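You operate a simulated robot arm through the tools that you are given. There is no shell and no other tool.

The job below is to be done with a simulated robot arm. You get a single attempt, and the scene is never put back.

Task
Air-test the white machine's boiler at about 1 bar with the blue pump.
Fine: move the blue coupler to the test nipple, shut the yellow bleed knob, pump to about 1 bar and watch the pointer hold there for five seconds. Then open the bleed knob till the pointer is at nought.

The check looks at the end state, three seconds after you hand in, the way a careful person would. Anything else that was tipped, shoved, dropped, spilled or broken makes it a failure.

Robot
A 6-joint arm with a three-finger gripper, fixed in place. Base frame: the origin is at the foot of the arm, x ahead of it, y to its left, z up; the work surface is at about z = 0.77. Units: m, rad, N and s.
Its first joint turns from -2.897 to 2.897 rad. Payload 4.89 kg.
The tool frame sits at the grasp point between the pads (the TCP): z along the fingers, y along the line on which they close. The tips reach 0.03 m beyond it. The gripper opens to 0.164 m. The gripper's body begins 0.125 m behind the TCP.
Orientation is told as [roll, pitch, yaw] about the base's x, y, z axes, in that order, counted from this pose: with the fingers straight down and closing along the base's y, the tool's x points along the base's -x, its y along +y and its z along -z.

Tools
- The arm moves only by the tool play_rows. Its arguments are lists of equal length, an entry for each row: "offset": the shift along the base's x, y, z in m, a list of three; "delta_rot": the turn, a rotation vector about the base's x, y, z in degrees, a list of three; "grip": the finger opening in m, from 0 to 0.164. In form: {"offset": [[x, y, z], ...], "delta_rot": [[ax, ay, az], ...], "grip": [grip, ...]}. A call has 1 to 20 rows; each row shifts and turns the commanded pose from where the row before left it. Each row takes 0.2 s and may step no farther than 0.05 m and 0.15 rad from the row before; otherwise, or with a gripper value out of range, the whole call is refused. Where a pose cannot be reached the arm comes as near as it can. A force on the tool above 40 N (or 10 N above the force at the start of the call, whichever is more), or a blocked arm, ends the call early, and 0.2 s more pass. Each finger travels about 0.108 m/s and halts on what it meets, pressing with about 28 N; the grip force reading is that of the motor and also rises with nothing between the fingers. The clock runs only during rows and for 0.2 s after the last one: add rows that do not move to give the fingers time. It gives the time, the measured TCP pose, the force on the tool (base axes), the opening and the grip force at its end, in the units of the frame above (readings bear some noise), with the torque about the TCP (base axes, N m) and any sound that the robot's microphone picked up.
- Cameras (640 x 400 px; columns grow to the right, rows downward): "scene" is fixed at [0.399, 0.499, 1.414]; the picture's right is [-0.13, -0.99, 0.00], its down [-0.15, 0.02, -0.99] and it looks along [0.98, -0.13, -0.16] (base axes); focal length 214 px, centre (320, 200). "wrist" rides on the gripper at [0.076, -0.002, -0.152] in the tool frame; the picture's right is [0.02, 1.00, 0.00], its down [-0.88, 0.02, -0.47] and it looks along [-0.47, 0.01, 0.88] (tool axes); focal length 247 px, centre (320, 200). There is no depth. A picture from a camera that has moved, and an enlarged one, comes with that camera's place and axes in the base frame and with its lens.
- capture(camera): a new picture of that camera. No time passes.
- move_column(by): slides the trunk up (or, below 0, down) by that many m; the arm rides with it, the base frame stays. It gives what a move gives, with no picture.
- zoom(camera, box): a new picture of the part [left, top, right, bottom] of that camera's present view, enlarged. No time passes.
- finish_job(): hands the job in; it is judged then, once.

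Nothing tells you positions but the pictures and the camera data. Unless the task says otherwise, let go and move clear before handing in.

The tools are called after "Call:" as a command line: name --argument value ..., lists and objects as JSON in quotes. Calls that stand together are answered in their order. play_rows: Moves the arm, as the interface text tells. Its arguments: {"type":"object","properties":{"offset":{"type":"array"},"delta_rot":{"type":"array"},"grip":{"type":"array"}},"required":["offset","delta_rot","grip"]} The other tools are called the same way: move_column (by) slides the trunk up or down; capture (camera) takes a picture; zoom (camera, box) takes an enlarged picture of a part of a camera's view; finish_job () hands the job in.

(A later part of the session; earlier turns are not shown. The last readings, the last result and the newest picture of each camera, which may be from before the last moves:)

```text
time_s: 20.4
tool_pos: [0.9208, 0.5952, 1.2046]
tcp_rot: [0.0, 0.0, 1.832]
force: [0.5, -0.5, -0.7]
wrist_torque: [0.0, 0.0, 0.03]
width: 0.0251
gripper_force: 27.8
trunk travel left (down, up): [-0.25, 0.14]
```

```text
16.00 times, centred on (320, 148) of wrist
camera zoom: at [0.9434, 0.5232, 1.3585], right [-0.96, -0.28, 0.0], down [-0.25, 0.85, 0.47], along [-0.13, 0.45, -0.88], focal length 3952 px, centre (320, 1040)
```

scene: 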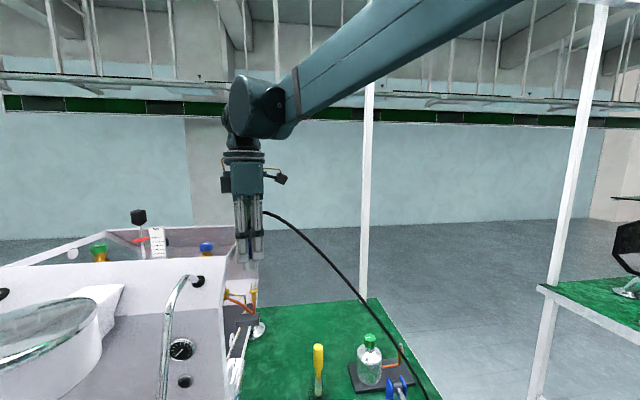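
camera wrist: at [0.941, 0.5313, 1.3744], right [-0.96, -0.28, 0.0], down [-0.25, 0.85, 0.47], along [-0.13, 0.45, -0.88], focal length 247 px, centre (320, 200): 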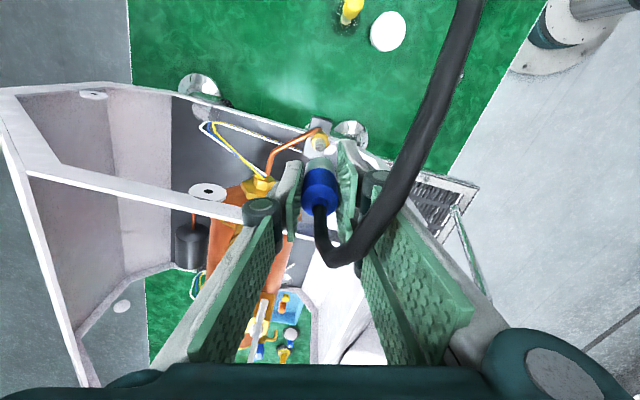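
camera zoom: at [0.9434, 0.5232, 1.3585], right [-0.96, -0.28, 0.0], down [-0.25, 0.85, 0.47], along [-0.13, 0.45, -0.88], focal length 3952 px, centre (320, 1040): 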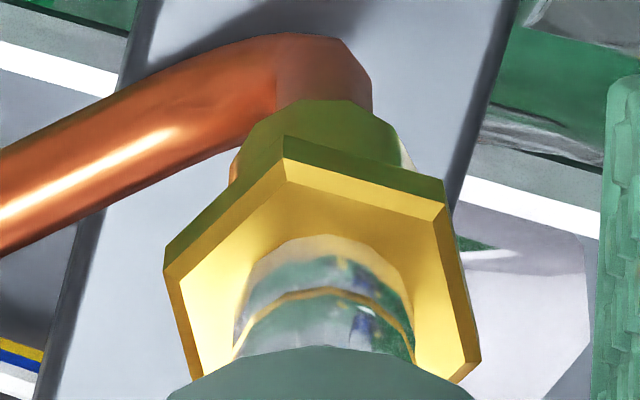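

Offsets are now below 1 mm (scene: 0.7 mm toward -y; wrist: aligned). The coupler bottom is about 22 mm above the tip. I'll correct and lower it gently.

Call:
play_rows --offset '[[0.0002, -0.0008, 0.0], [0, 0, -0.006], [0, 0, -0.006], [0, 0, -0.005], [0, 0, 0]]' --delta_rot '[[0, 0, 0], [0, 0, 0], [0, 0, 0], [0, 0, 0], [0, 0, 0]]' --grip '[0.015, 0.015, 0.015, 0.015, 0.015]'

Call:
zoom --camera "scene" --box '[242, 262, 272, 292]'

Call:
zoom --camera "wrist" --box '[270, 120, 370, 182]'

```text
time_s: 21.6
tool_pos: [0.9227, 0.5936, 1.1876]
tcp_rot: [0.001, -0.001, 1.834]
force: [-0.7, -0.3, -0.7]
wrist_torque: [0.02, 0.03, 0.0]
width: 0.0253
gripper_force: 27.6
trunk travel left (down, up): [-0.25, 0.14]
```

```text
13.33 times, centred on (257, 277) of scene
camera zoom: at [0.399, 0.499, 1.414], right [-0.13, -0.99, 0.0], down [-0.15, 0.02, -0.99], along [0.98, -0.13, -0.16], focal length 2860 px, centre (1160, -827)
```

zoom: 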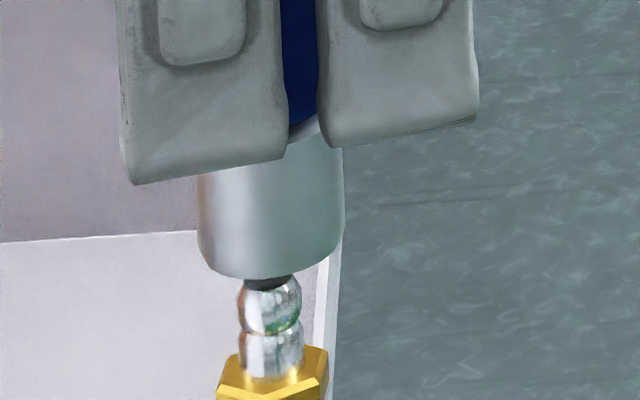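

```text
6.40 times, centred on (320, 151) of wrist
camera zoom: at [0.9445, 0.5218, 1.3412], right [-0.96, -0.28, 0.0], down [-0.25, 0.85, 0.47], along [-0.13, 0.45, -0.88], focal length 1581 px, centre (320, 514)
```

zoom: 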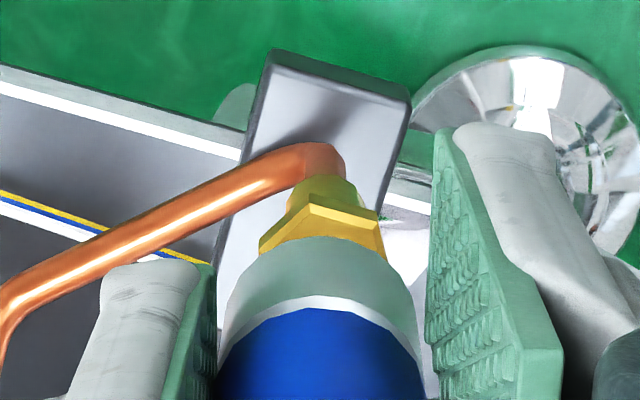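

The coupler is 5 mm above the tip and about 0.8 mm too far to -y now. I'll nudge it back and lower in small steps, watching the force.

Call:
play_rows --offset '[[0, 0.0008, 0.0], [0, 0, -0.003], [0, 0, -0.003], [0, 0, -0.003], [0, 0, 0]]' --delta_rot '[[0, 0, 0], [0, 0, 0], [0, 0, 0], [0, 0, 0], [0, 0, 0]]' --grip '[0.015, 0.015, 0.015, 0.015, 0.015]'

Call:
zoom --camera "scene" --box '[242, 262, 272, 292]'

```text
time_s: 22.8
tool_pos: [0.9228, 0.5942, 1.1782]
tcp_rot: [0.0, -0.001, 1.833]
force: [-0.1, 0.1, -0.4]
wrist_torque: [0.01, 0.0, 0.0]
width: 0.0253
gripper_force: 28.0
trunk travel left (down, up): [-0.25, 0.14]
```

```text
13.33 times, centred on (257, 277) of scene
camera zoom: at [0.399, 0.499, 1.414], right [-0.13, -0.99, 0.0], down [-0.15, 0.02, -0.99], along [0.98, -0.13, -0.16], focal length 2860 px, centre (1160, -827)
```

zoom: 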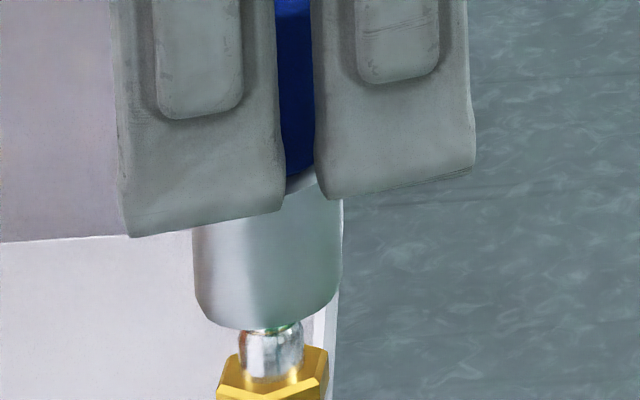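

The nipple is inside the bore with no side force. I'll press on down in small steps.

Call:
play_rows --offset '[[0, 0, -0.003], [0, 0, -0.003], [0, 0, -0.003], [0, 0, -0.002], [0, 0, 0]]' --delta_rot '[[0, 0, 0], [0, 0, 0], [0, 0, 0], [0, 0, 0], [0, 0, 0]]' --grip '[0.015, 0.015, 0.015, 0.015, 0.015]'

Call:
zoom --camera "scene" --box '[242, 262, 272, 292]'

```text
time_s: 24.0
tool_pos: [0.9223, 0.5941, 1.1668]
tcp_rot: [0.0, 0.001, 1.832]
force: [0.1, 0.4, -1.0]
wrist_torque: [-0.02, 0.01, -0.01]
width: 0.0251
gripper_force: 28.1
trunk travel left (down, up): [-0.25, 0.14]
```

```text
13.33 times, centred on (257, 277) of scene
camera zoom: at [0.399, 0.499, 1.414], right [-0.13, -0.99, 0.0], down [-0.15, 0.02, -0.99], along [0.98, -0.13, -0.16], focal length 2860 px, centre (1160, -827)
```

zoom: 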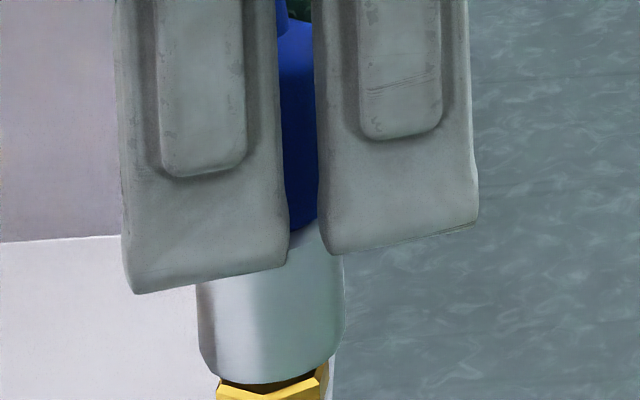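

The sleeve is now just above the hex. I'll continue in 1.5 mm steps until it seats or clicks.

Call:
play_rows --offset '[[0, 0, -0.0015], [0, 0, -0.0015], [0, 0, -0.0015], [0, 0, -0.0015], [0, 0, 0]]' --delta_rot '[[0, 0, 0], [0, 0, 0], [0, 0, 0], [0, 0, 0], [0, 0, 0]]' --grip '[0.015, 0.015, 0.015, 0.015, 0.015]'

Call:
zoom --camera "scene" --box '[237, 262, 277, 302]'

```text
time_s: 25.2
tool_pos: [0.9221, 0.5945, 1.1636]
tcp_rot: [0.0, -0.001, 1.83]
force: [2.1, -1.8, 22.2]
wrist_torque: [0.01, 0.0, 0.0]
width: 0.0255
gripper_force: 27.7
trunk travel left (down, up): [-0.25, 0.14]
```

```text
10.00 times, centred on (257, 282) of scene
camera zoom: at [0.399, 0.499, 1.414], right [-0.13, -0.99, 0.0], down [-0.15, 0.02, -0.99], along [0.98, -0.13, -0.16], focal length 2145 px, centre (950, -620)
```

zoom: 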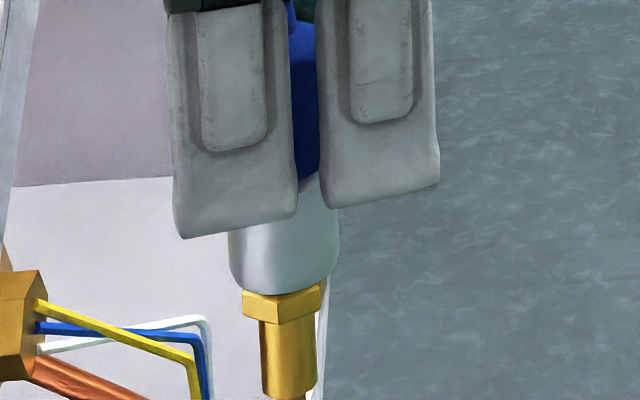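

Resistance has started (22 N), with the sleeve at the hex. I'll press a little more to hear or feel it latch.

Call:
play_rows --offset '[[0, 0, -0.001], [0, 0, -0.001], [0, 0, 0]]' --delta_rot '[[0, 0, 0], [0, 0, 0], [0, 0, 0]]' --grip '[0.015, 0.015, 0.015]'

Call:
zoom --camera "scene" --box '[237, 262, 277, 302]'

```text
time_s: 26.0
tool_pos: [0.9216, 0.5943, 1.1622]
tcp_rot: [0.0, 0.001, 1.833]
force: [-2.7, -0.5, 22.3]
wrist_torque: [0.08, 0.08, 0.0]
width: 0.0251
gripper_force: 28.2
trunk travel left (down, up): [-0.25, 0.14]
```

```text
10.00 times, centred on (257, 282) of scene
camera zoom: at [0.399, 0.499, 1.414], right [-0.13, -0.99, 0.0], down [-0.15, 0.02, -0.99], along [0.98, -0.13, -0.16], focal length 2145 px, centre (950, -620)
```

zoom: 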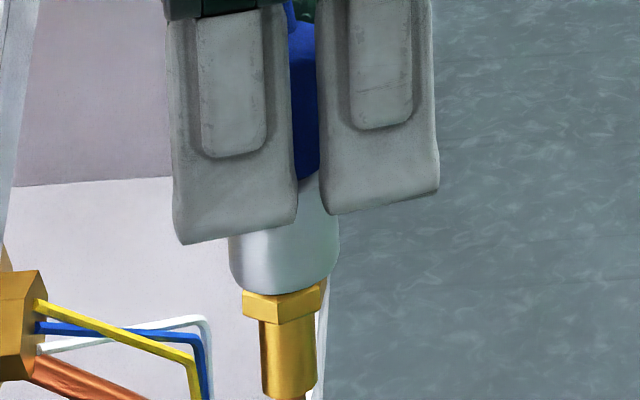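

The fingers are now sliding on the coupler at 22 N, so it is bottomed on the hex. I'll compare with how it sat on the dummy nipple before letting go.

Call:
zoom --camera "wrist" --box '[220, 110, 420, 235]'

Call:
zoom --camera "scene" --box '[247, 278, 267, 298]'

```text
3.20 times, centred on (320, 172) of wrist
camera zoom: at [0.9435, 0.5225, 1.3145], right [-0.96, -0.28, 0.0], down [-0.25, 0.85, 0.47], along [-0.13, 0.45, -0.88], focal length 790 px, centre (320, 288)
```

zoom: 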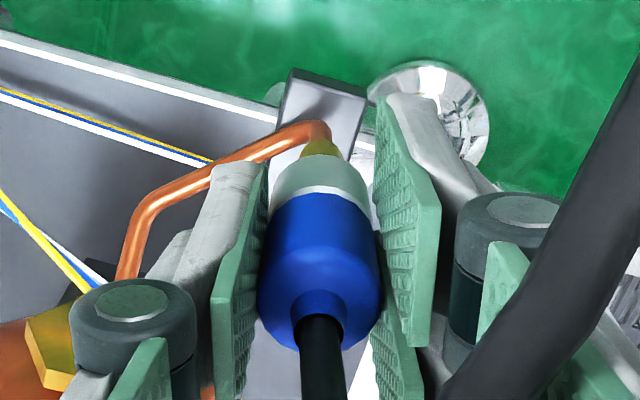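

```text
16.00 times, centred on (257, 288) of scene
camera zoom: at [0.399, 0.499, 1.414], right [-0.13, -0.99, 0.0], down [-0.15, 0.02, -0.99], along [0.98, -0.13, -0.16], focal length 3432 px, centre (1328, -1208)
```

zoom: 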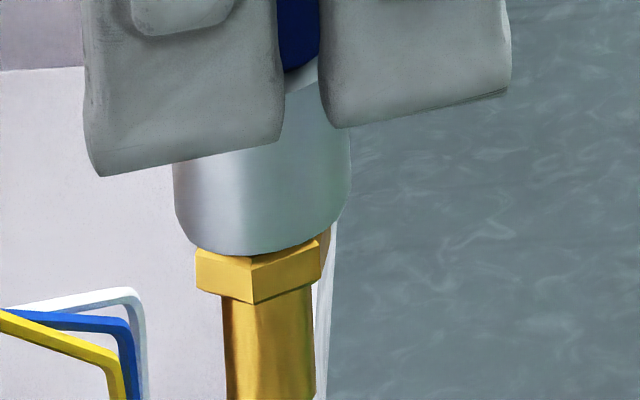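

The sleeve sits flush on the hex, so the coupler is fully home. I'll relax the arm's downward press, open the fingers a little, and check that the coupler stays.

Call:
play_rows --offset '[[0, 0, 0.002], [0, 0, 0.001], [0, 0, 0], [0, 0, 0], [0, 0, 0], [0, 0, 0]]' --delta_rot '[[0, 0, 0], [0, 0, 0], [0, 0, 0], [0, 0, 0], [0, 0, 0], [0, 0, 0]]' --grip '[0.015, 0.015, 0.03, 0.04, 0.05, 0.05]'

Call:
capture --camera "wrist"

Call:
zoom --camera "scene" --box '[227, 242, 287, 302]'

```text
time_s: 27.4
tool_pos: [0.9233, 0.5957, 1.1613]
tcp_rot: [0.001, 0.001, 1.833]
force: [-0.7, 0.3, -0.5]
wrist_torque: [0.02, -0.02, -0.01]
width: 0.05
gripper_force: 0.0
trunk travel left (down, up): [-0.25, 0.14]
```

```text
taken
camera wrist: at [0.9446, 0.5232, 1.3155], right [-0.96, -0.28, 0.0], down [-0.25, 0.85, 0.47], along [-0.13, 0.45, -0.88], focal length 247 px, centre (320, 200)
```

wrist: 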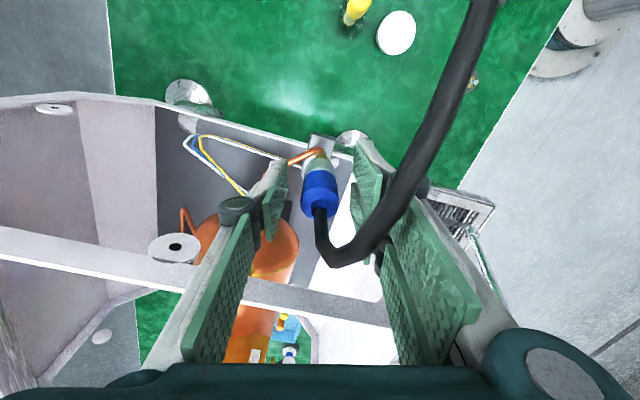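

```text
6.67 times, centred on (257, 272) of scene
camera zoom: at [0.399, 0.499, 1.414], right [-0.13, -0.99, 0.0], down [-0.15, 0.02, -0.99], along [0.98, -0.13, -0.16], focal length 1430 px, centre (740, -280)
```

zoom: 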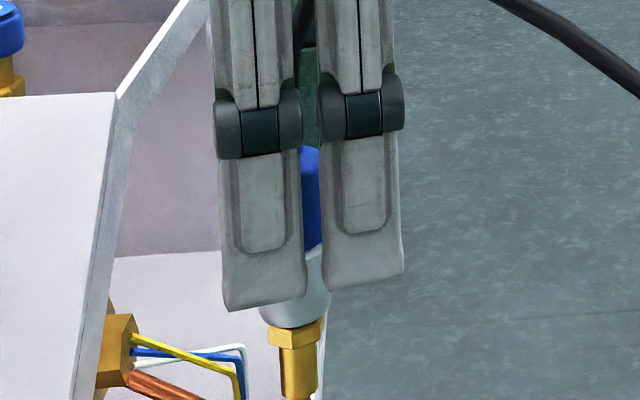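

The coupler stays put on the nipple. The hose leaves toward the -x/-y side, so I'll turn the open gripper -33° to let the hose pass between the fingers, then rise straight up.

Call:
play_rows --offset '[[0, 0.002, 0], [0, 0.002, 0], [0, 0, 0], [0, 0, 0], [0, 0, 0], [0, 0, 0]]' --delta_rot '[[0, 0, -6.6], [0, 0, -6.6], [0, 0, -6.6], [0, 0, -6.6], [0, 0, -6.6], [0, 0, 0]]' --grip '[0.05, 0.05, 0.05, 0.055, 0.06, 0.06]'

Call:
capture --camera "wrist"

Call:
zoom --camera "scene" --box '[227, 222, 307, 302]'

```text
time_s: 28.8
tool_pos: [0.9233, 0.5981, 1.1622]
tcp_rot: [-0.001, 0.0, 1.256]
force: [0.2, 0.5, 0.3]
wrist_torque: [-0.01, 0.0, 0.01]
width: 0.0601
gripper_force: 0.0
trunk travel left (down, up): [-0.25, 0.14]
```

```text
taken
camera wrist: at [0.9007, 0.5265, 1.3158], right [-0.96, 0.29, 0.0], down [0.26, 0.84, 0.47], along [0.14, 0.45, -0.88], focal length 247 px, centre (320, 200)
```

wrist: 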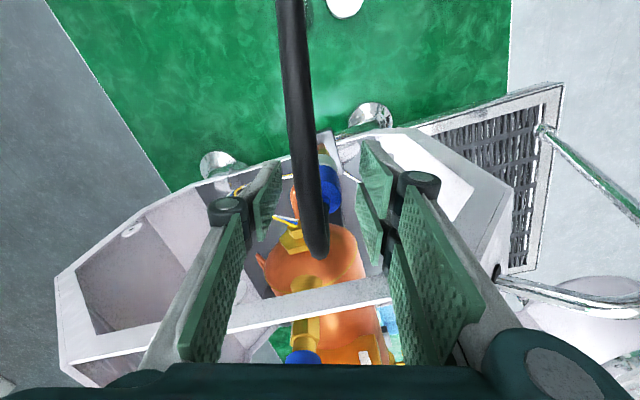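

```text
5.00 times, centred on (267, 262) of scene
camera zoom: at [0.399, 0.499, 1.414], right [-0.13, -0.99, 0.0], down [-0.15, 0.02, -0.99], along [0.98, -0.13, -0.16], focal length 1072 px, centre (585, -110)
```

zoom: 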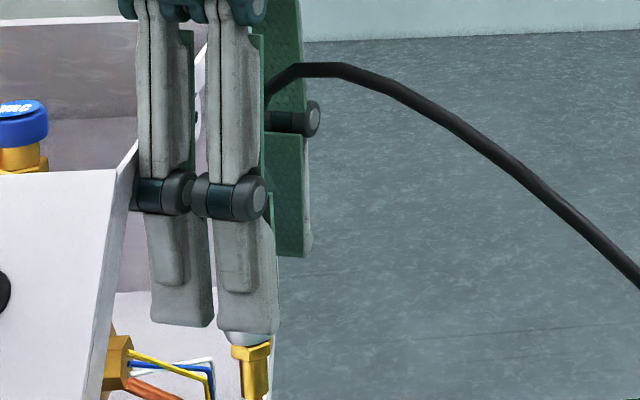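

The hose is centred between the fingers and nothing is touching. Rising straight up now.

Call:
play_rows --offset '[[0, 0, 0.01], [0, 0, 0.02], [0, 0, 0.03], [0, 0, 0.03], [0, 0, 0.03], [0, 0, 0.03], [0, 0, 0]]' --delta_rot '[[0, 0, 0], [0, 0, 0], [0, 0, 0], [0, 0, 0], [0, 0, 0], [0, 0, 0], [0, 0, 0]]' --grip '[0.06, 0.06, 0.06, 0.06, 0.06, 0.06, 0.06]'

Call:
capture --camera "wrist"

Call:
capture --camera "scene"

Call:
zoom --camera "scene" --box '[217, 222, 297, 302]'

```text
time_s: 30.4
tool_pos: [0.9229, 0.5984, 1.3111]
tcp_rot: [0.001, 0.0, 1.257]
force: [-1.6, -0.1, 0.0]
wrist_torque: [0.01, -0.09, 0.0]
width: 0.06
gripper_force: 0.1
trunk travel left (down, up): [-0.25, 0.14]
```

```text
taken
camera wrist: at [0.9007, 0.5263, 1.4655], right [-0.96, 0.29, 0.0], down [0.25, 0.84, 0.47], along [0.14, 0.45, -0.88], focal length 247 px, centre (320, 200)
```

wrist: 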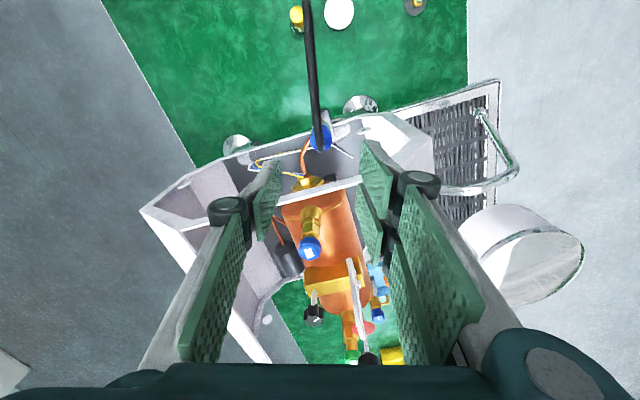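

```text
taken
```

scene: 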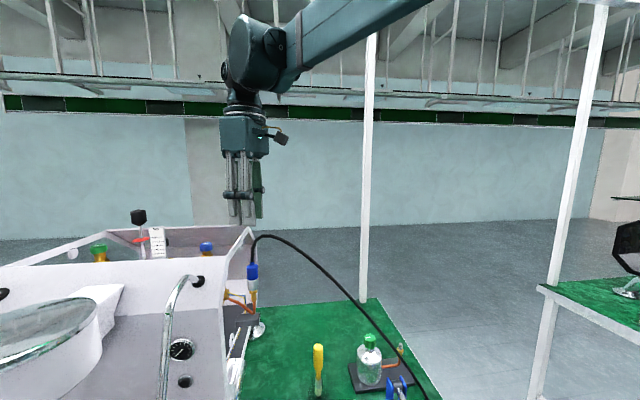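

```text
5.00 times, centred on (257, 262) of scene
camera zoom: at [0.399, 0.499, 1.414], right [-0.13, -0.99, 0.0], down [-0.15, 0.02, -0.99], along [0.98, -0.13, -0.16], focal length 1072 px, centre (635, -110)
```

zoom: 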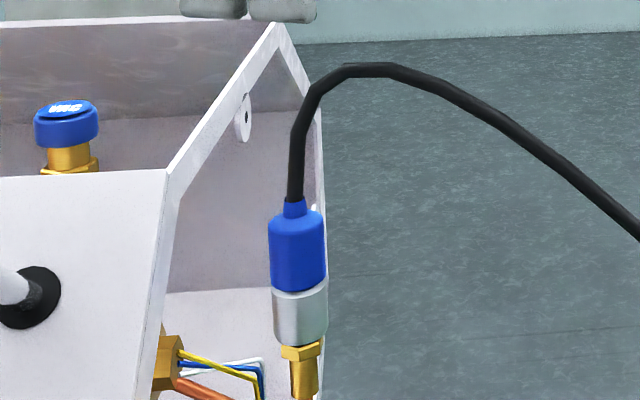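

The coupler is upright and seated on the nipple, with the hose arching clear. Next the yellow knob: I'll move off over the -x side, turning the tool to yaw -90° so that the camera is on the +y side and the fingers close along x, clear of the lever.

Call:
play_rows --offset '[[0, 0, 0.02], [-0.015, -0.01, 0.01], [-0.015, -0.01, 0], [-0.015, -0.012, 0], [-0.015, -0.012, 0], [-0.015, -0.012, 0], [-0.015, -0.012, 0], [-0.015, -0.012, 0], [-0.015, -0.012, 0], [-0.015, -0.012, 0], [-0.015, -0.012, 0], [-0.015, -0.012, 0], [-0.015, -0.012, 0], [-0.01, -0.012, 0], [-0.01, -0.012, 0], [-0.01, -0.012, 0], [-0.005, -0.012, 0], [-0.005, -0.01, 0], [0, 0, 0], [0, 0, 0]]' --delta_rot '[[0, 0, -8.1], [0, 0, -8.1], [0, 0, -8.1], [0, 0, -8.1], [0, 0, -8.1], [0, 0, -8.1], [0, 0, -8.1], [0, 0, -8.1], [0, 0, -8.1], [0, 0, -8.1], [0, 0, -8.1], [0, 0, -8.1], [0, 0, -8.1], [0, 0, -8.1], [0, 0, -8.1], [0, 0, -8.1], [0, 0, -8.1], [0, 0, -8.1], [0, 0, -8.1], [0, 0, -8.1]]' --grip '[0.06, 0.06, 0.06, 0.06, 0.06, 0.06, 0.06, 0.06, 0.06, 0.06, 0.06, 0.06, 0.06, 0.06, 0.06, 0.06, 0.06, 0.06, 0.06, 0.06]'

Call:
capture --camera "wrist"

Call:
capture --camera "scene"

```text
time_s: 34.6
tool_pos: [0.7027, 0.4003, 1.3422]
tcp_rot: [0.0, 0.0, -1.574]
force: [-0.2, -0.5, -0.3]
wrist_torque: [0.0, -0.05, -0.02]
width: 0.06
gripper_force: 0.1
trunk travel left (down, up): [-0.25, 0.14]
```

```text
taken
camera wrist: at [0.7009, 0.4782, 1.4963], right [1.0, 0.02, 0.0], down [0.02, -0.88, 0.47], along [0.01, -0.47, -0.88], focal length 247 px, centre (320, 200)
```

wrist: 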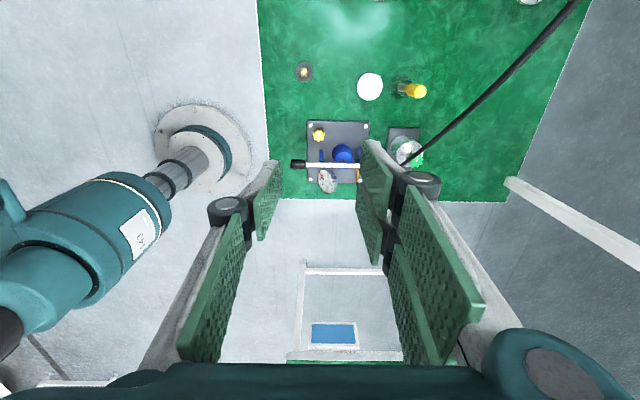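

```text
taken
```

scene: 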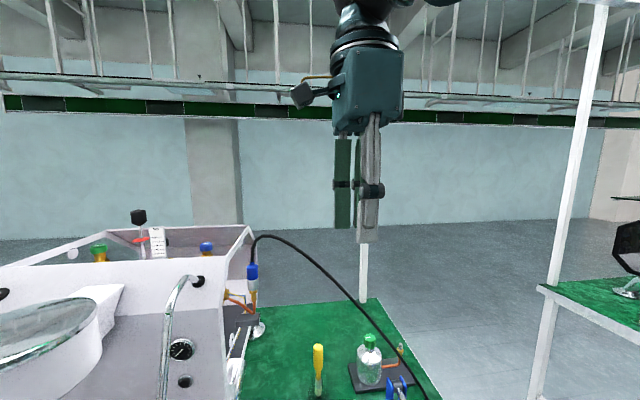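

Now I'll look at the pump area closely from here.

Call:
zoom --camera "wrist" --box '[280, 110, 440, 210]'

Call:
zoom --camera "scene" --box '[300, 300, 460, 400]'

```text
4.00 times, centred on (360, 160) of wrist
camera zoom: at [0.7009, 0.4782, 1.4963], right [1.0, 0.02, 0.0], down [0.02, -0.88, 0.47], along [0.01, -0.47, -0.88], focal length 988 px, centre (160, 360)
```

zoom: 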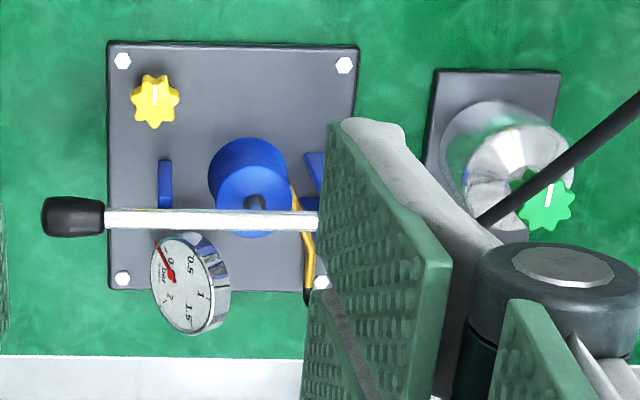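

```text
4.00 times, centred on (380, 350) of scene
camera zoom: at [0.399, 0.499, 1.414], right [-0.13, -0.99, 0.0], down [-0.15, 0.02, -0.99], along [0.98, -0.13, -0.16], focal length 858 px, centre (80, -400)
```

zoom: 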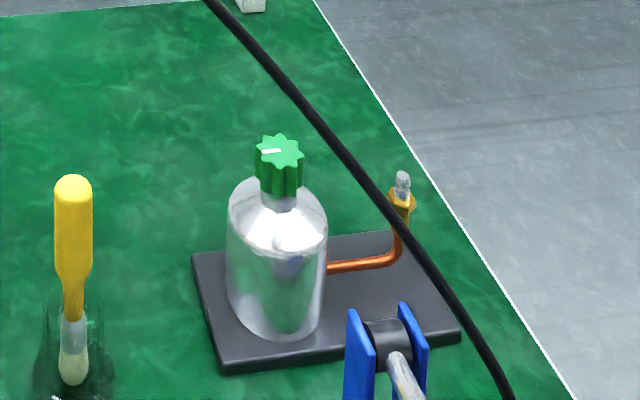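

The gauge shows 0, the yellow knob is near [0.699, 0.316], and the hose runs on the far (+x) side, clear of the bottle. I'll go down toward the knob.

Call:
play_rows --offset '[[0, -0.02, -0.03], [0, -0.02, -0.035], [0, -0.02, -0.035], [-0.003, -0.02, -0.035], [0, -0.004, -0.035], [0, 0, -0.035], [0, 0, -0.035], [0, 0, -0.035], [0, 0, -0.035], [0, 0, -0.035], [0, 0, 0]]' --delta_rot '[[0, 0, 0], [0, 0, 0], [0, 0, 0], [0, 0, 0], [0, 0, 0], [0, 0, 0], [0, 0, 0], [0, 0, 0], [0, 0, 0], [0, 0, 0], [0, 0, 0]]' --grip '[0.06, 0.06, 0.06, 0.06, 0.06, 0.06, 0.06, 0.06, 0.06, 0.06, 0.06]'

Call:
capture --camera "wrist"

Call:
zoom --camera "wrist" --box '[240, 60, 400, 160]'

Call:
capture --camera "scene"

```text
time_s: 37.0
tool_pos: [0.6999, 0.3141, 0.9972]
tcp_rot: [0.002, 0.0, -1.571]
force: [0.2, 0.9, 0.2]
wrist_torque: [-0.01, 0.05, -0.01]
width: 0.0598
gripper_force: 0.1
trunk travel left (down, up): [-0.25, 0.14]
```

```text
taken
camera wrist: at [0.6991, 0.3921, 1.1505], right [1.0, 0.02, 0.0], down [0.02, -0.88, 0.47], along [0.01, -0.47, -0.88], focal length 247 px, centre (320, 200)
```

wrist: 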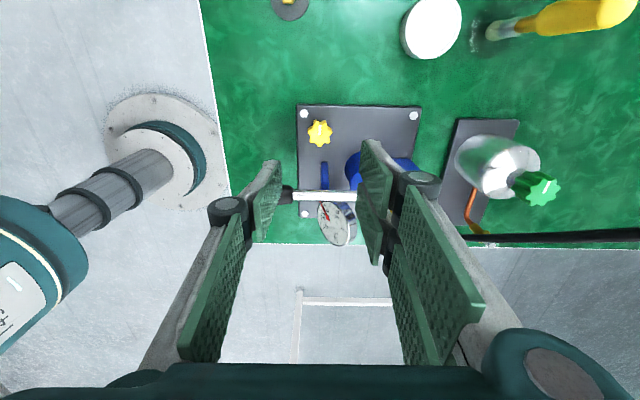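

```text
4.00 times, centred on (320, 110) of wrist
camera zoom: at [0.6991, 0.3921, 1.1505], right [1.0, 0.02, 0.0], down [0.02, -0.88, 0.47], along [0.01, -0.47, -0.88], focal length 988 px, centre (320, 560)
```

zoom: 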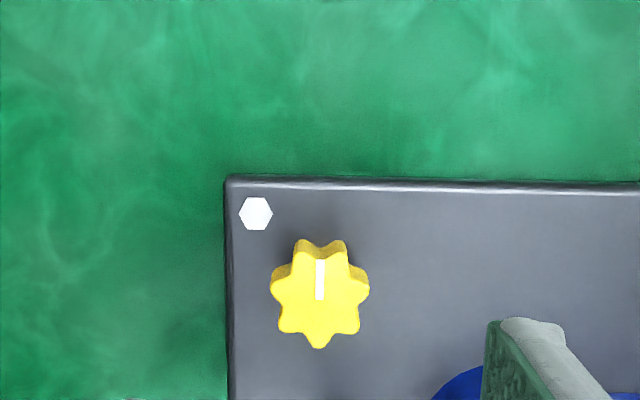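

```text
taken
```

scene: 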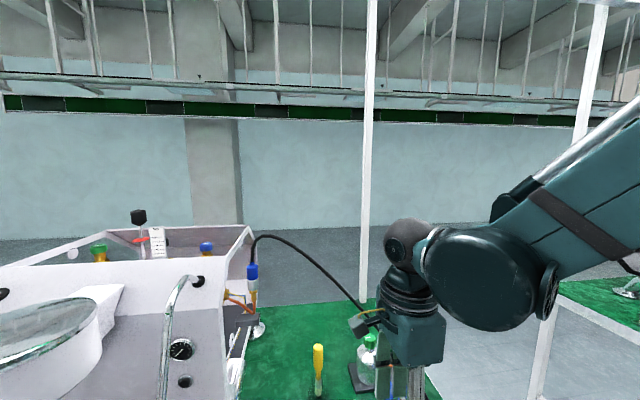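

The knob (7 lobes, about 33 mm) is centred under the tool. The blue cylinder and lever are on its -y side, so I'll grip with the fingers on the NE–SW diagonal (yaw -45°), leaving about 90° of clockwise travel. I'll rotate and go down.

Call:
play_rows --offset '[[0, 0, 0], [0, 0, 0], [0, 0, 0], [0, 0, 0], [0, 0, 0], [0, 0, 0], [0, 0, -0.03], [0, 0, -0.03], [0, 0, -0.03], [0, 0, -0.03], [0, 0, 0]]' --delta_rot '[[0, 0, 7.5], [0, 0, 7.5], [0, 0, 7.5], [0, 0, 7.5], [0, 0, 7.5], [0, 0, 7.5], [0, 0, 0], [0, 0, 0], [0, 0, 0], [0, 0, 0], [0, 0, 0]]' --grip '[0.06, 0.06, 0.06, 0.06, 0.06, 0.06, 0.06, 0.06, 0.06, 0.06, 0.06]'

Call:
capture --camera "wrist"

Call:
zoom --camera "wrist" --box '[220, 110, 420, 235]'

```text
time_s: 39.4
tool_pos: [0.7008, 0.3194, 0.8793]
tcp_rot: [-0.001, 0.0, -0.785]
force: [0.6, 0.6, -0.1]
wrist_torque: [-0.01, 0.05, 0.01]
width: 0.0601
gripper_force: 0.1
trunk travel left (down, up): [-0.25, 0.14]
```

```text
taken
camera wrist: at [0.645, 0.3729, 1.0321], right [0.69, 0.72, 0.0], down [0.64, -0.61, 0.47], along [0.34, -0.33, -0.88], focal length 247 px, centre (320, 200)
```

wrist: 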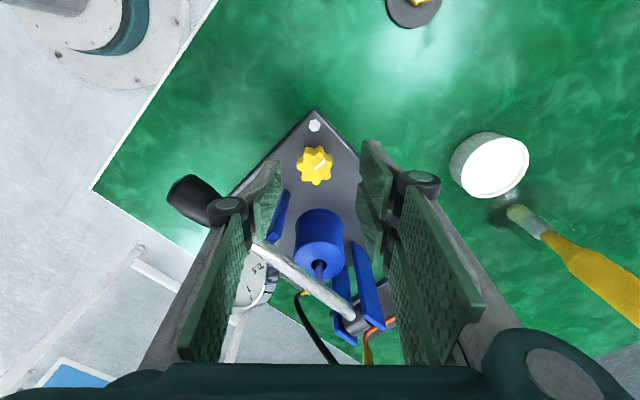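

```text
3.20 times, centred on (320, 172) of wrist
camera zoom: at [0.645, 0.3729, 1.0321], right [0.69, 0.72, 0.0], down [0.64, -0.61, 0.47], along [0.34, -0.33, -0.88], focal length 790 px, centre (320, 288)
```

zoom: 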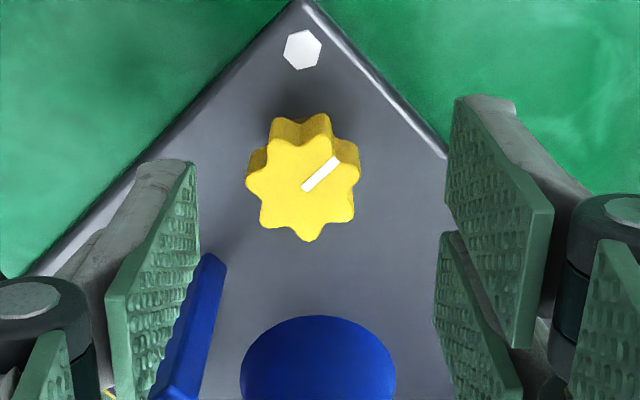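

The knob is about 7 mm toward -y of the tool axis in this view. I'll correct that and recheck before gripping.

Call:
play_rows --offset '[[0, -0.004, 0], [0, -0.003, 0], [0, 0, 0]]' --delta_rot '[[0, 0, 0], [0, 0, 0], [0, 0, 0]]' --grip '[0.055, 0.052, 0.052]'

Call:
zoom --camera "wrist" --box '[220, 110, 420, 235]'

Call:
zoom --camera "wrist" --box '[140, 140, 300, 300]'

```text
time_s: 40.2
tool_pos: [0.6991, 0.3101, 0.8798]
tcp_rot: [0.0, 0.001, -0.786]
force: [-0.2, -0.2, -0.2]
wrist_torque: [-0.02, 0.0, -0.01]
width: 0.052
gripper_force: 0.1
trunk travel left (down, up): [-0.25, 0.14]
```

```text
3.20 times, centred on (320, 172) of wrist
camera zoom: at [0.6446, 0.3649, 1.0317], right [0.69, 0.72, 0.0], down [0.64, -0.61, 0.47], along [0.34, -0.33, -0.88], focal length 790 px, centre (320, 288)
```

zoom: 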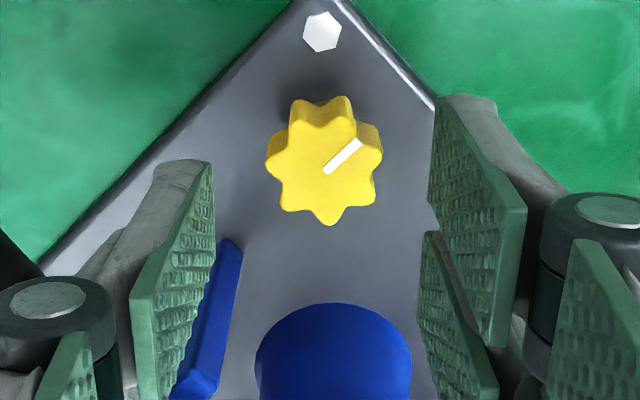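

```text
2.50 times, centred on (220, 220) of wrist
camera zoom: at [0.6446, 0.3649, 1.0317], right [0.69, 0.72, 0.0], down [0.64, -0.61, 0.47], along [0.34, -0.33, -0.88], focal length 617 px, centre (570, 150)
```

zoom: 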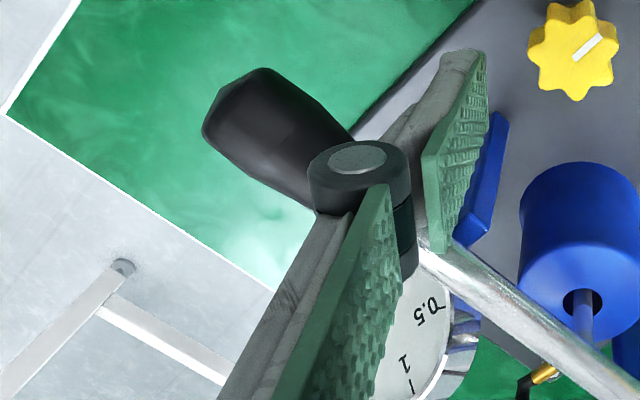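

Knob is centred now, but at this diagonal the SW knuckle would come close to the lever's black grip. I'll turn 20° back (yaw -65°), recheck centring, then descend.

Call:
play_rows --offset '[[0.0005, 0.0005, 0], [0, 0, 0], [0, 0, 0], [0, 0, 0], [0, 0, 0]]' --delta_rot '[[0, 0, -6.7], [0, 0, -6.7], [0, 0, -6.6], [0, 0, 0], [0, 0, 0]]' --grip '[0.052, 0.052, 0.052, 0.052, 0.052]'

Call:
zoom --camera "wrist" --box '[220, 110, 420, 235]'

Call:
capture --camera "wrist"

```text
time_s: 41.4
tool_pos: [0.6994, 0.3115, 0.8782]
tcp_rot: [0.0, -0.001, -1.139]
force: [-0.3, -0.1, -0.2]
wrist_torque: [-0.04, 0.02, -0.03]
width: 0.0518
gripper_force: 0.1
trunk travel left (down, up): [-0.25, 0.14]
```

```text
3.20 times, centred on (320, 172) of wrist
camera zoom: at [0.6665, 0.3812, 1.0313], right [0.9, 0.44, 0.0], down [0.39, -0.79, 0.47], along [0.21, -0.42, -0.88], focal length 790 px, centre (320, 288)
```

zoom: 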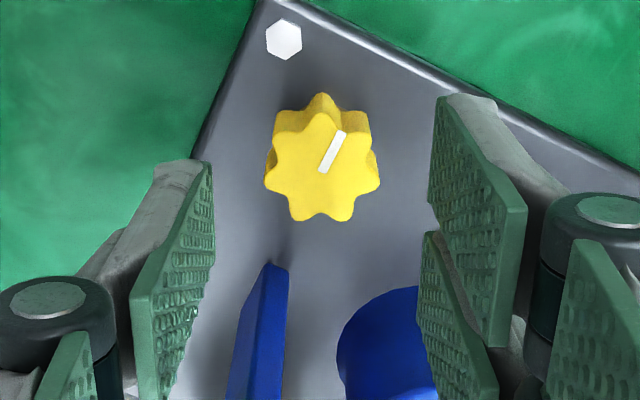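

```text
taken
camera wrist: at [0.6665, 0.3812, 1.0313], right [0.9, 0.44, 0.0], down [0.39, -0.79, 0.47], along [0.21, -0.42, -0.88], focal length 247 px, centre (320, 200)
```

wrist: 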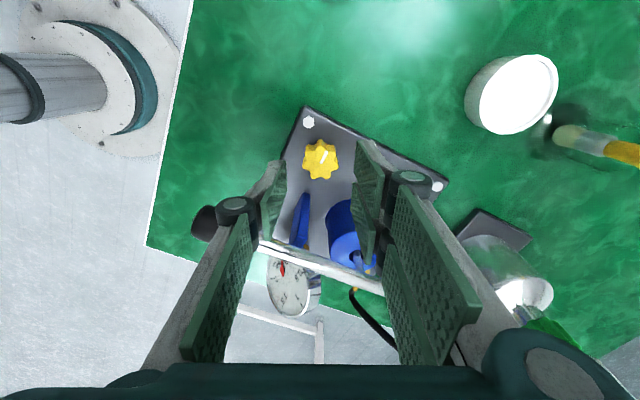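

Centred to about 1 mm with good clearance. Descending and closing on the knob.

Call:
play_rows --offset '[[-0.0005, 0.001, -0.01], [0, 0, -0.015], [0, 0, -0.015], [0, 0, -0.01], [0, 0, 0]]' --delta_rot '[[0, 0, 0], [0, 0, 0], [0, 0, 0], [0, 0, 0], [0, 0, 0]]' --grip '[0.052, 0.052, 0.052, 0.052, 0.052]'

Call:
zoom --camera "wrist" --box '[220, 110, 420, 235]'

Call:
capture --camera "wrist"

```text
time_s: 42.6
tool_pos: [0.6998, 0.3131, 0.8278]
tcp_rot: [0.001, -0.001, -1.135]
force: [-0.7, -0.4, -0.5]
wrist_torque: [-0.03, 0.01, -0.01]
width: 0.0519
gripper_force: 0.2
trunk travel left (down, up): [-0.25, 0.14]
```

```text
3.20 times, centred on (320, 172) of wrist
camera zoom: at [0.6667, 0.3825, 0.9812], right [0.9, 0.44, 0.0], down [0.39, -0.79, 0.47], along [0.21, -0.42, -0.88], focal length 790 px, centre (320, 288)
```

zoom: 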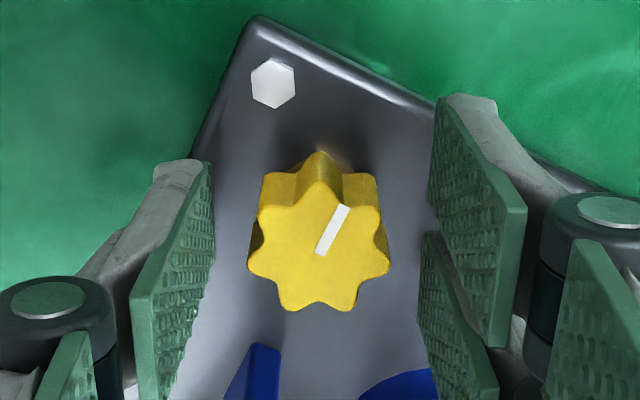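

```text
taken
camera wrist: at [0.6667, 0.3825, 0.9812], right [0.9, 0.44, 0.0], down [0.39, -0.79, 0.47], along [0.21, -0.42, -0.88], focal length 247 px, centre (320, 200)
```

wrist: 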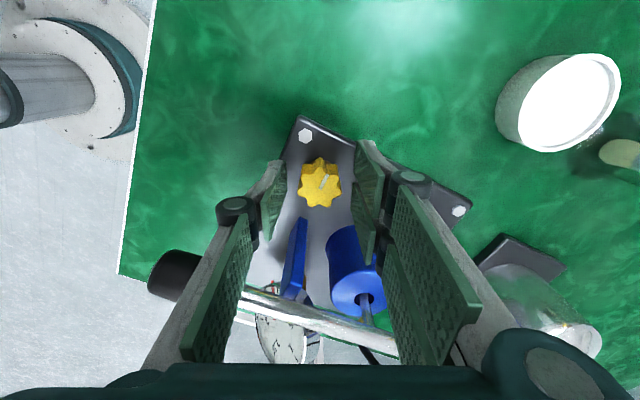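

Perfectly centred. Closing on the knob now.

Call:
play_rows --offset '[[0, 0, 0], [0, 0, 0], [0, 0, 0], [0, 0, 0]]' --delta_rot '[[0, 0, 0], [0, 0, 0], [0, 0, 0], [0, 0, 0]]' --grip '[0.04, 0.03, 0.022, 0.022]'

Call:
zoom --camera "wrist" --box '[220, 110, 420, 235]'

```text
time_s: 43.6
tool_pos: [0.6991, 0.3115, 0.8289]
tcp_rot: [-0.001, 0.0, -1.134]
force: [-11.5, -4.9, -5.5]
wrist_torque: [-0.09, 0.36, 0.04]
width: 0.0306
gripper_force: 44.9
trunk travel left (down, up): [-0.25, 0.14]
```

```text
3.20 times, centred on (320, 172) of wrist
camera zoom: at [0.6661, 0.3823, 0.9815], right [0.9, 0.44, 0.0], down [0.39, -0.79, 0.47], along [0.21, -0.42, -0.88], focal length 790 px, centre (320, 288)
```

zoom: 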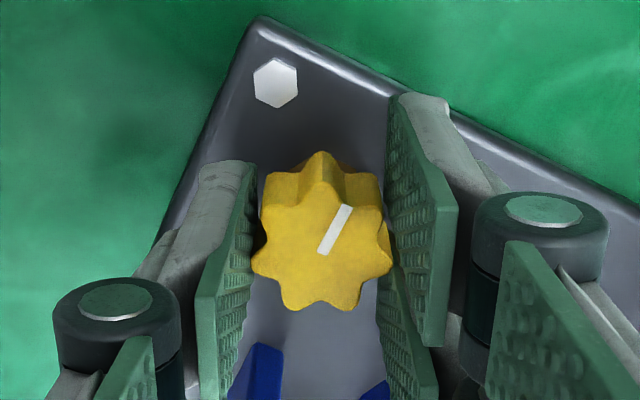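

Gripped at 31 mm; a side force of 12 N shows I'm ~1.5 mm off along the closing line. I'll ease that off and begin turning clockwise.

Call:
play_rows --offset '[[-0.0015, -0.0006, 0], [0, 0, 0], [0, 0, 0], [0, 0, 0], [0, 0, 0]]' --delta_rot '[[0, 0, 0], [0, 0, -5], [0, 0, -5], [0, 0, -5], [0, 0, 0]]' --grip '[0.022, 0.022, 0.022, 0.022, 0.022]'

Call:
capture --camera "wrist"

Call:
zoom --camera "wrist" --box '[220, 110, 420, 235]'

```text
time_s: 44.6
tool_pos: [0.6987, 0.3123, 0.8274]
tcp_rot: [0.005, 0.002, -1.356]
force: [4.1, 5.2, 6.9]
wrist_torque: [0.07, -0.27, 0.01]
width: 0.0304
gripper_force: 44.7
trunk travel left (down, up): [-0.25, 0.14]
stopped in row 4: the force on the tool passed its limit at 41 N (the readings are from after the stop); the commanded pose is now the measured one
```

```text
taken
camera wrist: at [0.6816, 0.3878, 0.9816], right [0.97, 0.23, 0.0], down [0.2, -0.86, 0.47], along [0.11, -0.46, -0.88], focal length 247 px, centre (320, 200)
```

wrist: 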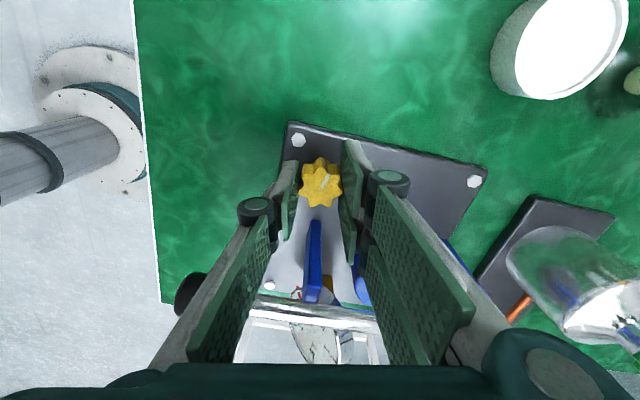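

```text
3.20 times, centred on (320, 172) of wrist
camera zoom: at [0.6816, 0.3878, 0.9816], right [0.97, 0.23, 0.0], down [0.2, -0.86, 0.47], along [0.11, -0.46, -0.88], focal length 790 px, centre (320, 288)
```

zoom: 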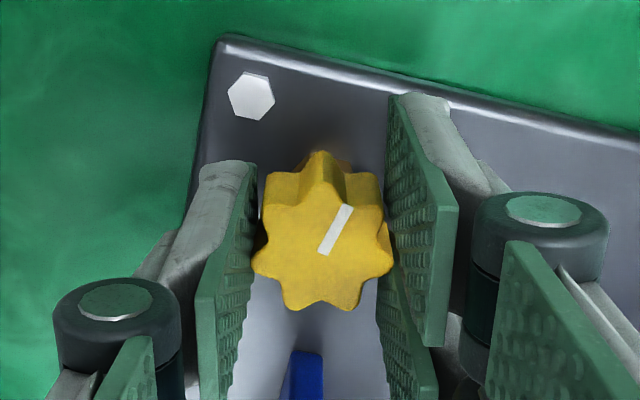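

The knob is turning with the gripper (13° so far), though a brief force spike stopped the call. I'll continue in smaller steps.

Call:
play_rows --offset '[[0, 0, 0], [0, 0, 0], [0, 0, 0], [0, 0, 0], [0, 0, 0]]' --delta_rot '[[0, 0, -2], [0, 0, -3], [0, 0, -3], [0, 0, -3], [0, 0, 0]]' --grip '[0.022, 0.022, 0.022, 0.022, 0.022]'

Call:
zoom --camera "wrist" --box '[220, 110, 420, 235]'

```text
time_s: 45.8
tool_pos: [0.6999, 0.3132, 0.8276]
tcp_rot: [0.005, 0.001, -1.55]
force: [1.6, 9.1, 11.5]
wrist_torque: [0.16, -0.04, -0.01]
width: 0.0305
gripper_force: 44.8
trunk travel left (down, up): [-0.25, 0.14]
```

```text
3.20 times, centred on (320, 172) of wrist
camera zoom: at [0.6963, 0.39, 0.9816], right [1.0, 0.04, 0.0], down [0.04, -0.88, 0.47], along [0.02, -0.47, -0.88], focal length 790 px, centre (320, 288)
```

zoom: 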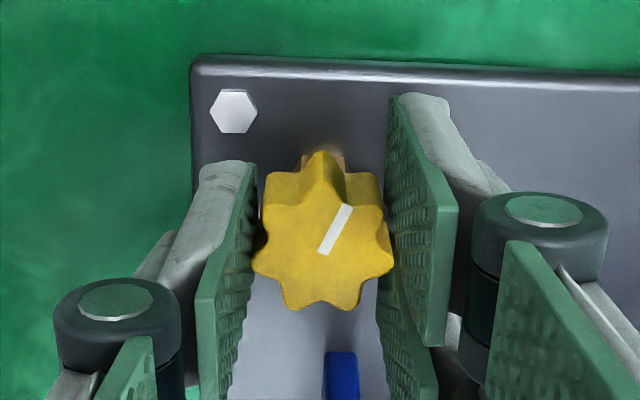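

Turning smoothly (about 24° so far). Continuing clockwise while watching forces.

Call:
play_rows --offset '[[0, 0.0005, 0.0005], [0, 0, 0], [0, 0, 0], [0, 0, 0], [0, 0, 0], [0, 0, 0], [0, 0, 0]]' --delta_rot '[[0, 0, -3], [0, 0, -3], [0, 0, -3], [0, 0, -3], [0, 0, -3], [0, 0, -3], [0, 0, 0]]' --grip '[0.022, 0.022, 0.022, 0.022, 0.022, 0.022, 0.022]'

Call:
zoom --camera "wrist" --box '[220, 110, 420, 235]'

Call:
capture --camera "wrist"

```text
time_s: 47.4
tool_pos: [0.7001, 0.3128, 0.828]
tcp_rot: [0.001, -0.001, -1.867]
force: [4.1, -3.5, -11.2]
wrist_torque: [-0.14, -0.14, 0.01]
width: 0.0303
gripper_force: 45.0
trunk travel left (down, up): [-0.25, 0.14]
```

```text
3.20 times, centred on (320, 172) of wrist
camera zoom: at [0.7203, 0.3875, 0.9816], right [0.96, -0.27, 0.0], down [-0.24, -0.85, 0.47], along [-0.13, -0.46, -0.88], focal length 790 px, centre (320, 288)
```

zoom: 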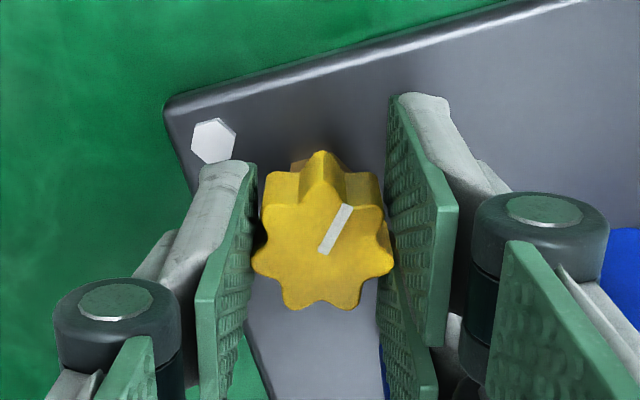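

```text
taken
camera wrist: at [0.7203, 0.3875, 0.9816], right [0.96, -0.27, 0.0], down [-0.24, -0.85, 0.47], along [-0.13, -0.46, -0.88], focal length 247 px, centre (320, 200)
```

wrist: 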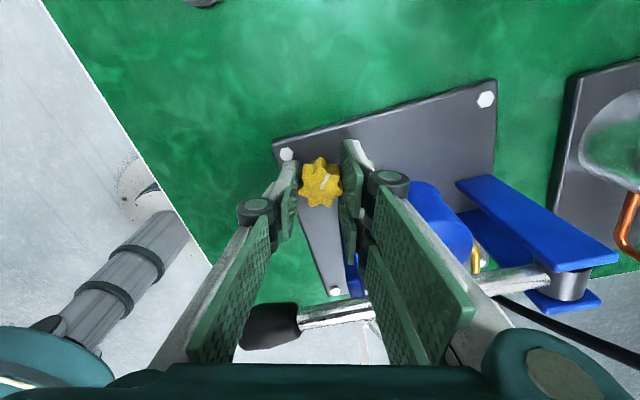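

No end stop yet (42° turned) and no contact. Continuing another ~22° toward the limit of this stroke.

Call:
play_rows --offset '[[0, 0, -0.0005], [0, 0, 0], [0, 0, 0], [0, 0, 0], [0, 0, 0], [0, 0, 0], [0, 0, 0], [0, 0, 0]]' --delta_rot '[[0, 0, -3], [0, 0, -3], [0, 0, -3], [0, 0, -3], [0, 0, -3], [0, 0, -3], [0, 0, -3], [0, 0, 0]]' --grip '[0.022, 0.022, 0.022, 0.022, 0.022, 0.022, 0.022, 0.022]'

Call:
zoom --camera "wrist" --box '[220, 110, 420, 235]'

Call:
capture --camera "wrist"

```text
time_s: 48.8
tool_pos: [0.7005, 0.3122, 0.8289]
tcp_rot: [0.004, 0.002, -2.18]
force: [3.8, -0.7, 7.0]
wrist_torque: [-0.35, -0.25, 0.02]
width: 0.0306
gripper_force: 45.0
trunk travel left (down, up): [-0.25, 0.14]
stopped in row 7: the force on the tool passed its limit at 41 N (the readings are from after the stop); the commanded pose is now the measured one
```

```text
3.20 times, centred on (320, 172) of wrist
camera zoom: at [0.742, 0.3776, 0.9816], right [0.83, -0.55, 0.0], down [-0.49, -0.73, 0.47], along [-0.26, -0.39, -0.88], focal length 790 px, centre (320, 288)
```

zoom: 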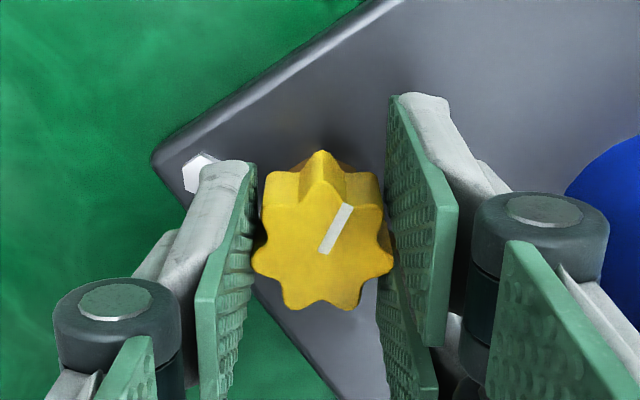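

```text
taken
camera wrist: at [0.742, 0.3776, 0.9816], right [0.83, -0.55, 0.0], down [-0.49, -0.73, 0.47], along [-0.26, -0.39, -0.88], focal length 247 px, centre (320, 200)
```

wrist: 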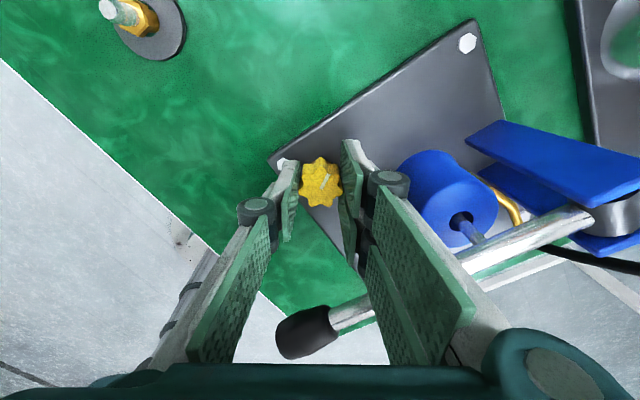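

The knob has turned about 60° clockwise without a stop. The knuckle is near the blue cylinder, so I'll open slightly, lift, turn back, and take a second bite.

Call:
play_rows --offset '[[0, 0, 0], [0, 0, 0], [0, 0, 0], [0, 0, 0.015], [0, 0, 0.025], [0, 0, 0.01], [0, 0, 0]]' --delta_rot '[[0, 0, 0], [0, 0, 0], [0, 0, 0], [0, 0, 0], [0, 0, 0], [0, 0, 0], [0, 0, 0]]' --grip '[0.035, 0.04, 0.04, 0.04, 0.04, 0.045, 0.052]'

Call:
capture --camera "wrist"

```text
time_s: 50.4
tool_pos: [0.6983, 0.3116, 0.8801]
tcp_rot: [0.003, 0.0, -2.179]
force: [-0.8, 0.3, -0.6]
wrist_torque: [0.02, -0.03, -0.04]
width: 0.0521
gripper_force: 0.1
trunk travel left (down, up): [-0.25, 0.14]
```

```text
taken
camera wrist: at [0.742, 0.377, 1.0321], right [0.83, -0.55, 0.0], down [-0.49, -0.73, 0.47], along [-0.26, -0.39, -0.88], focal length 247 px, centre (320, 200)
```

wrist: 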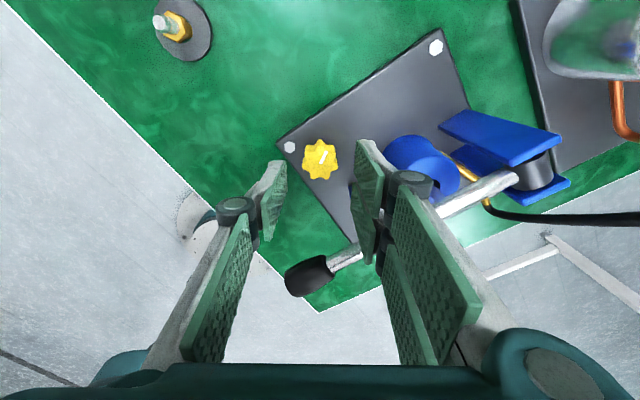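

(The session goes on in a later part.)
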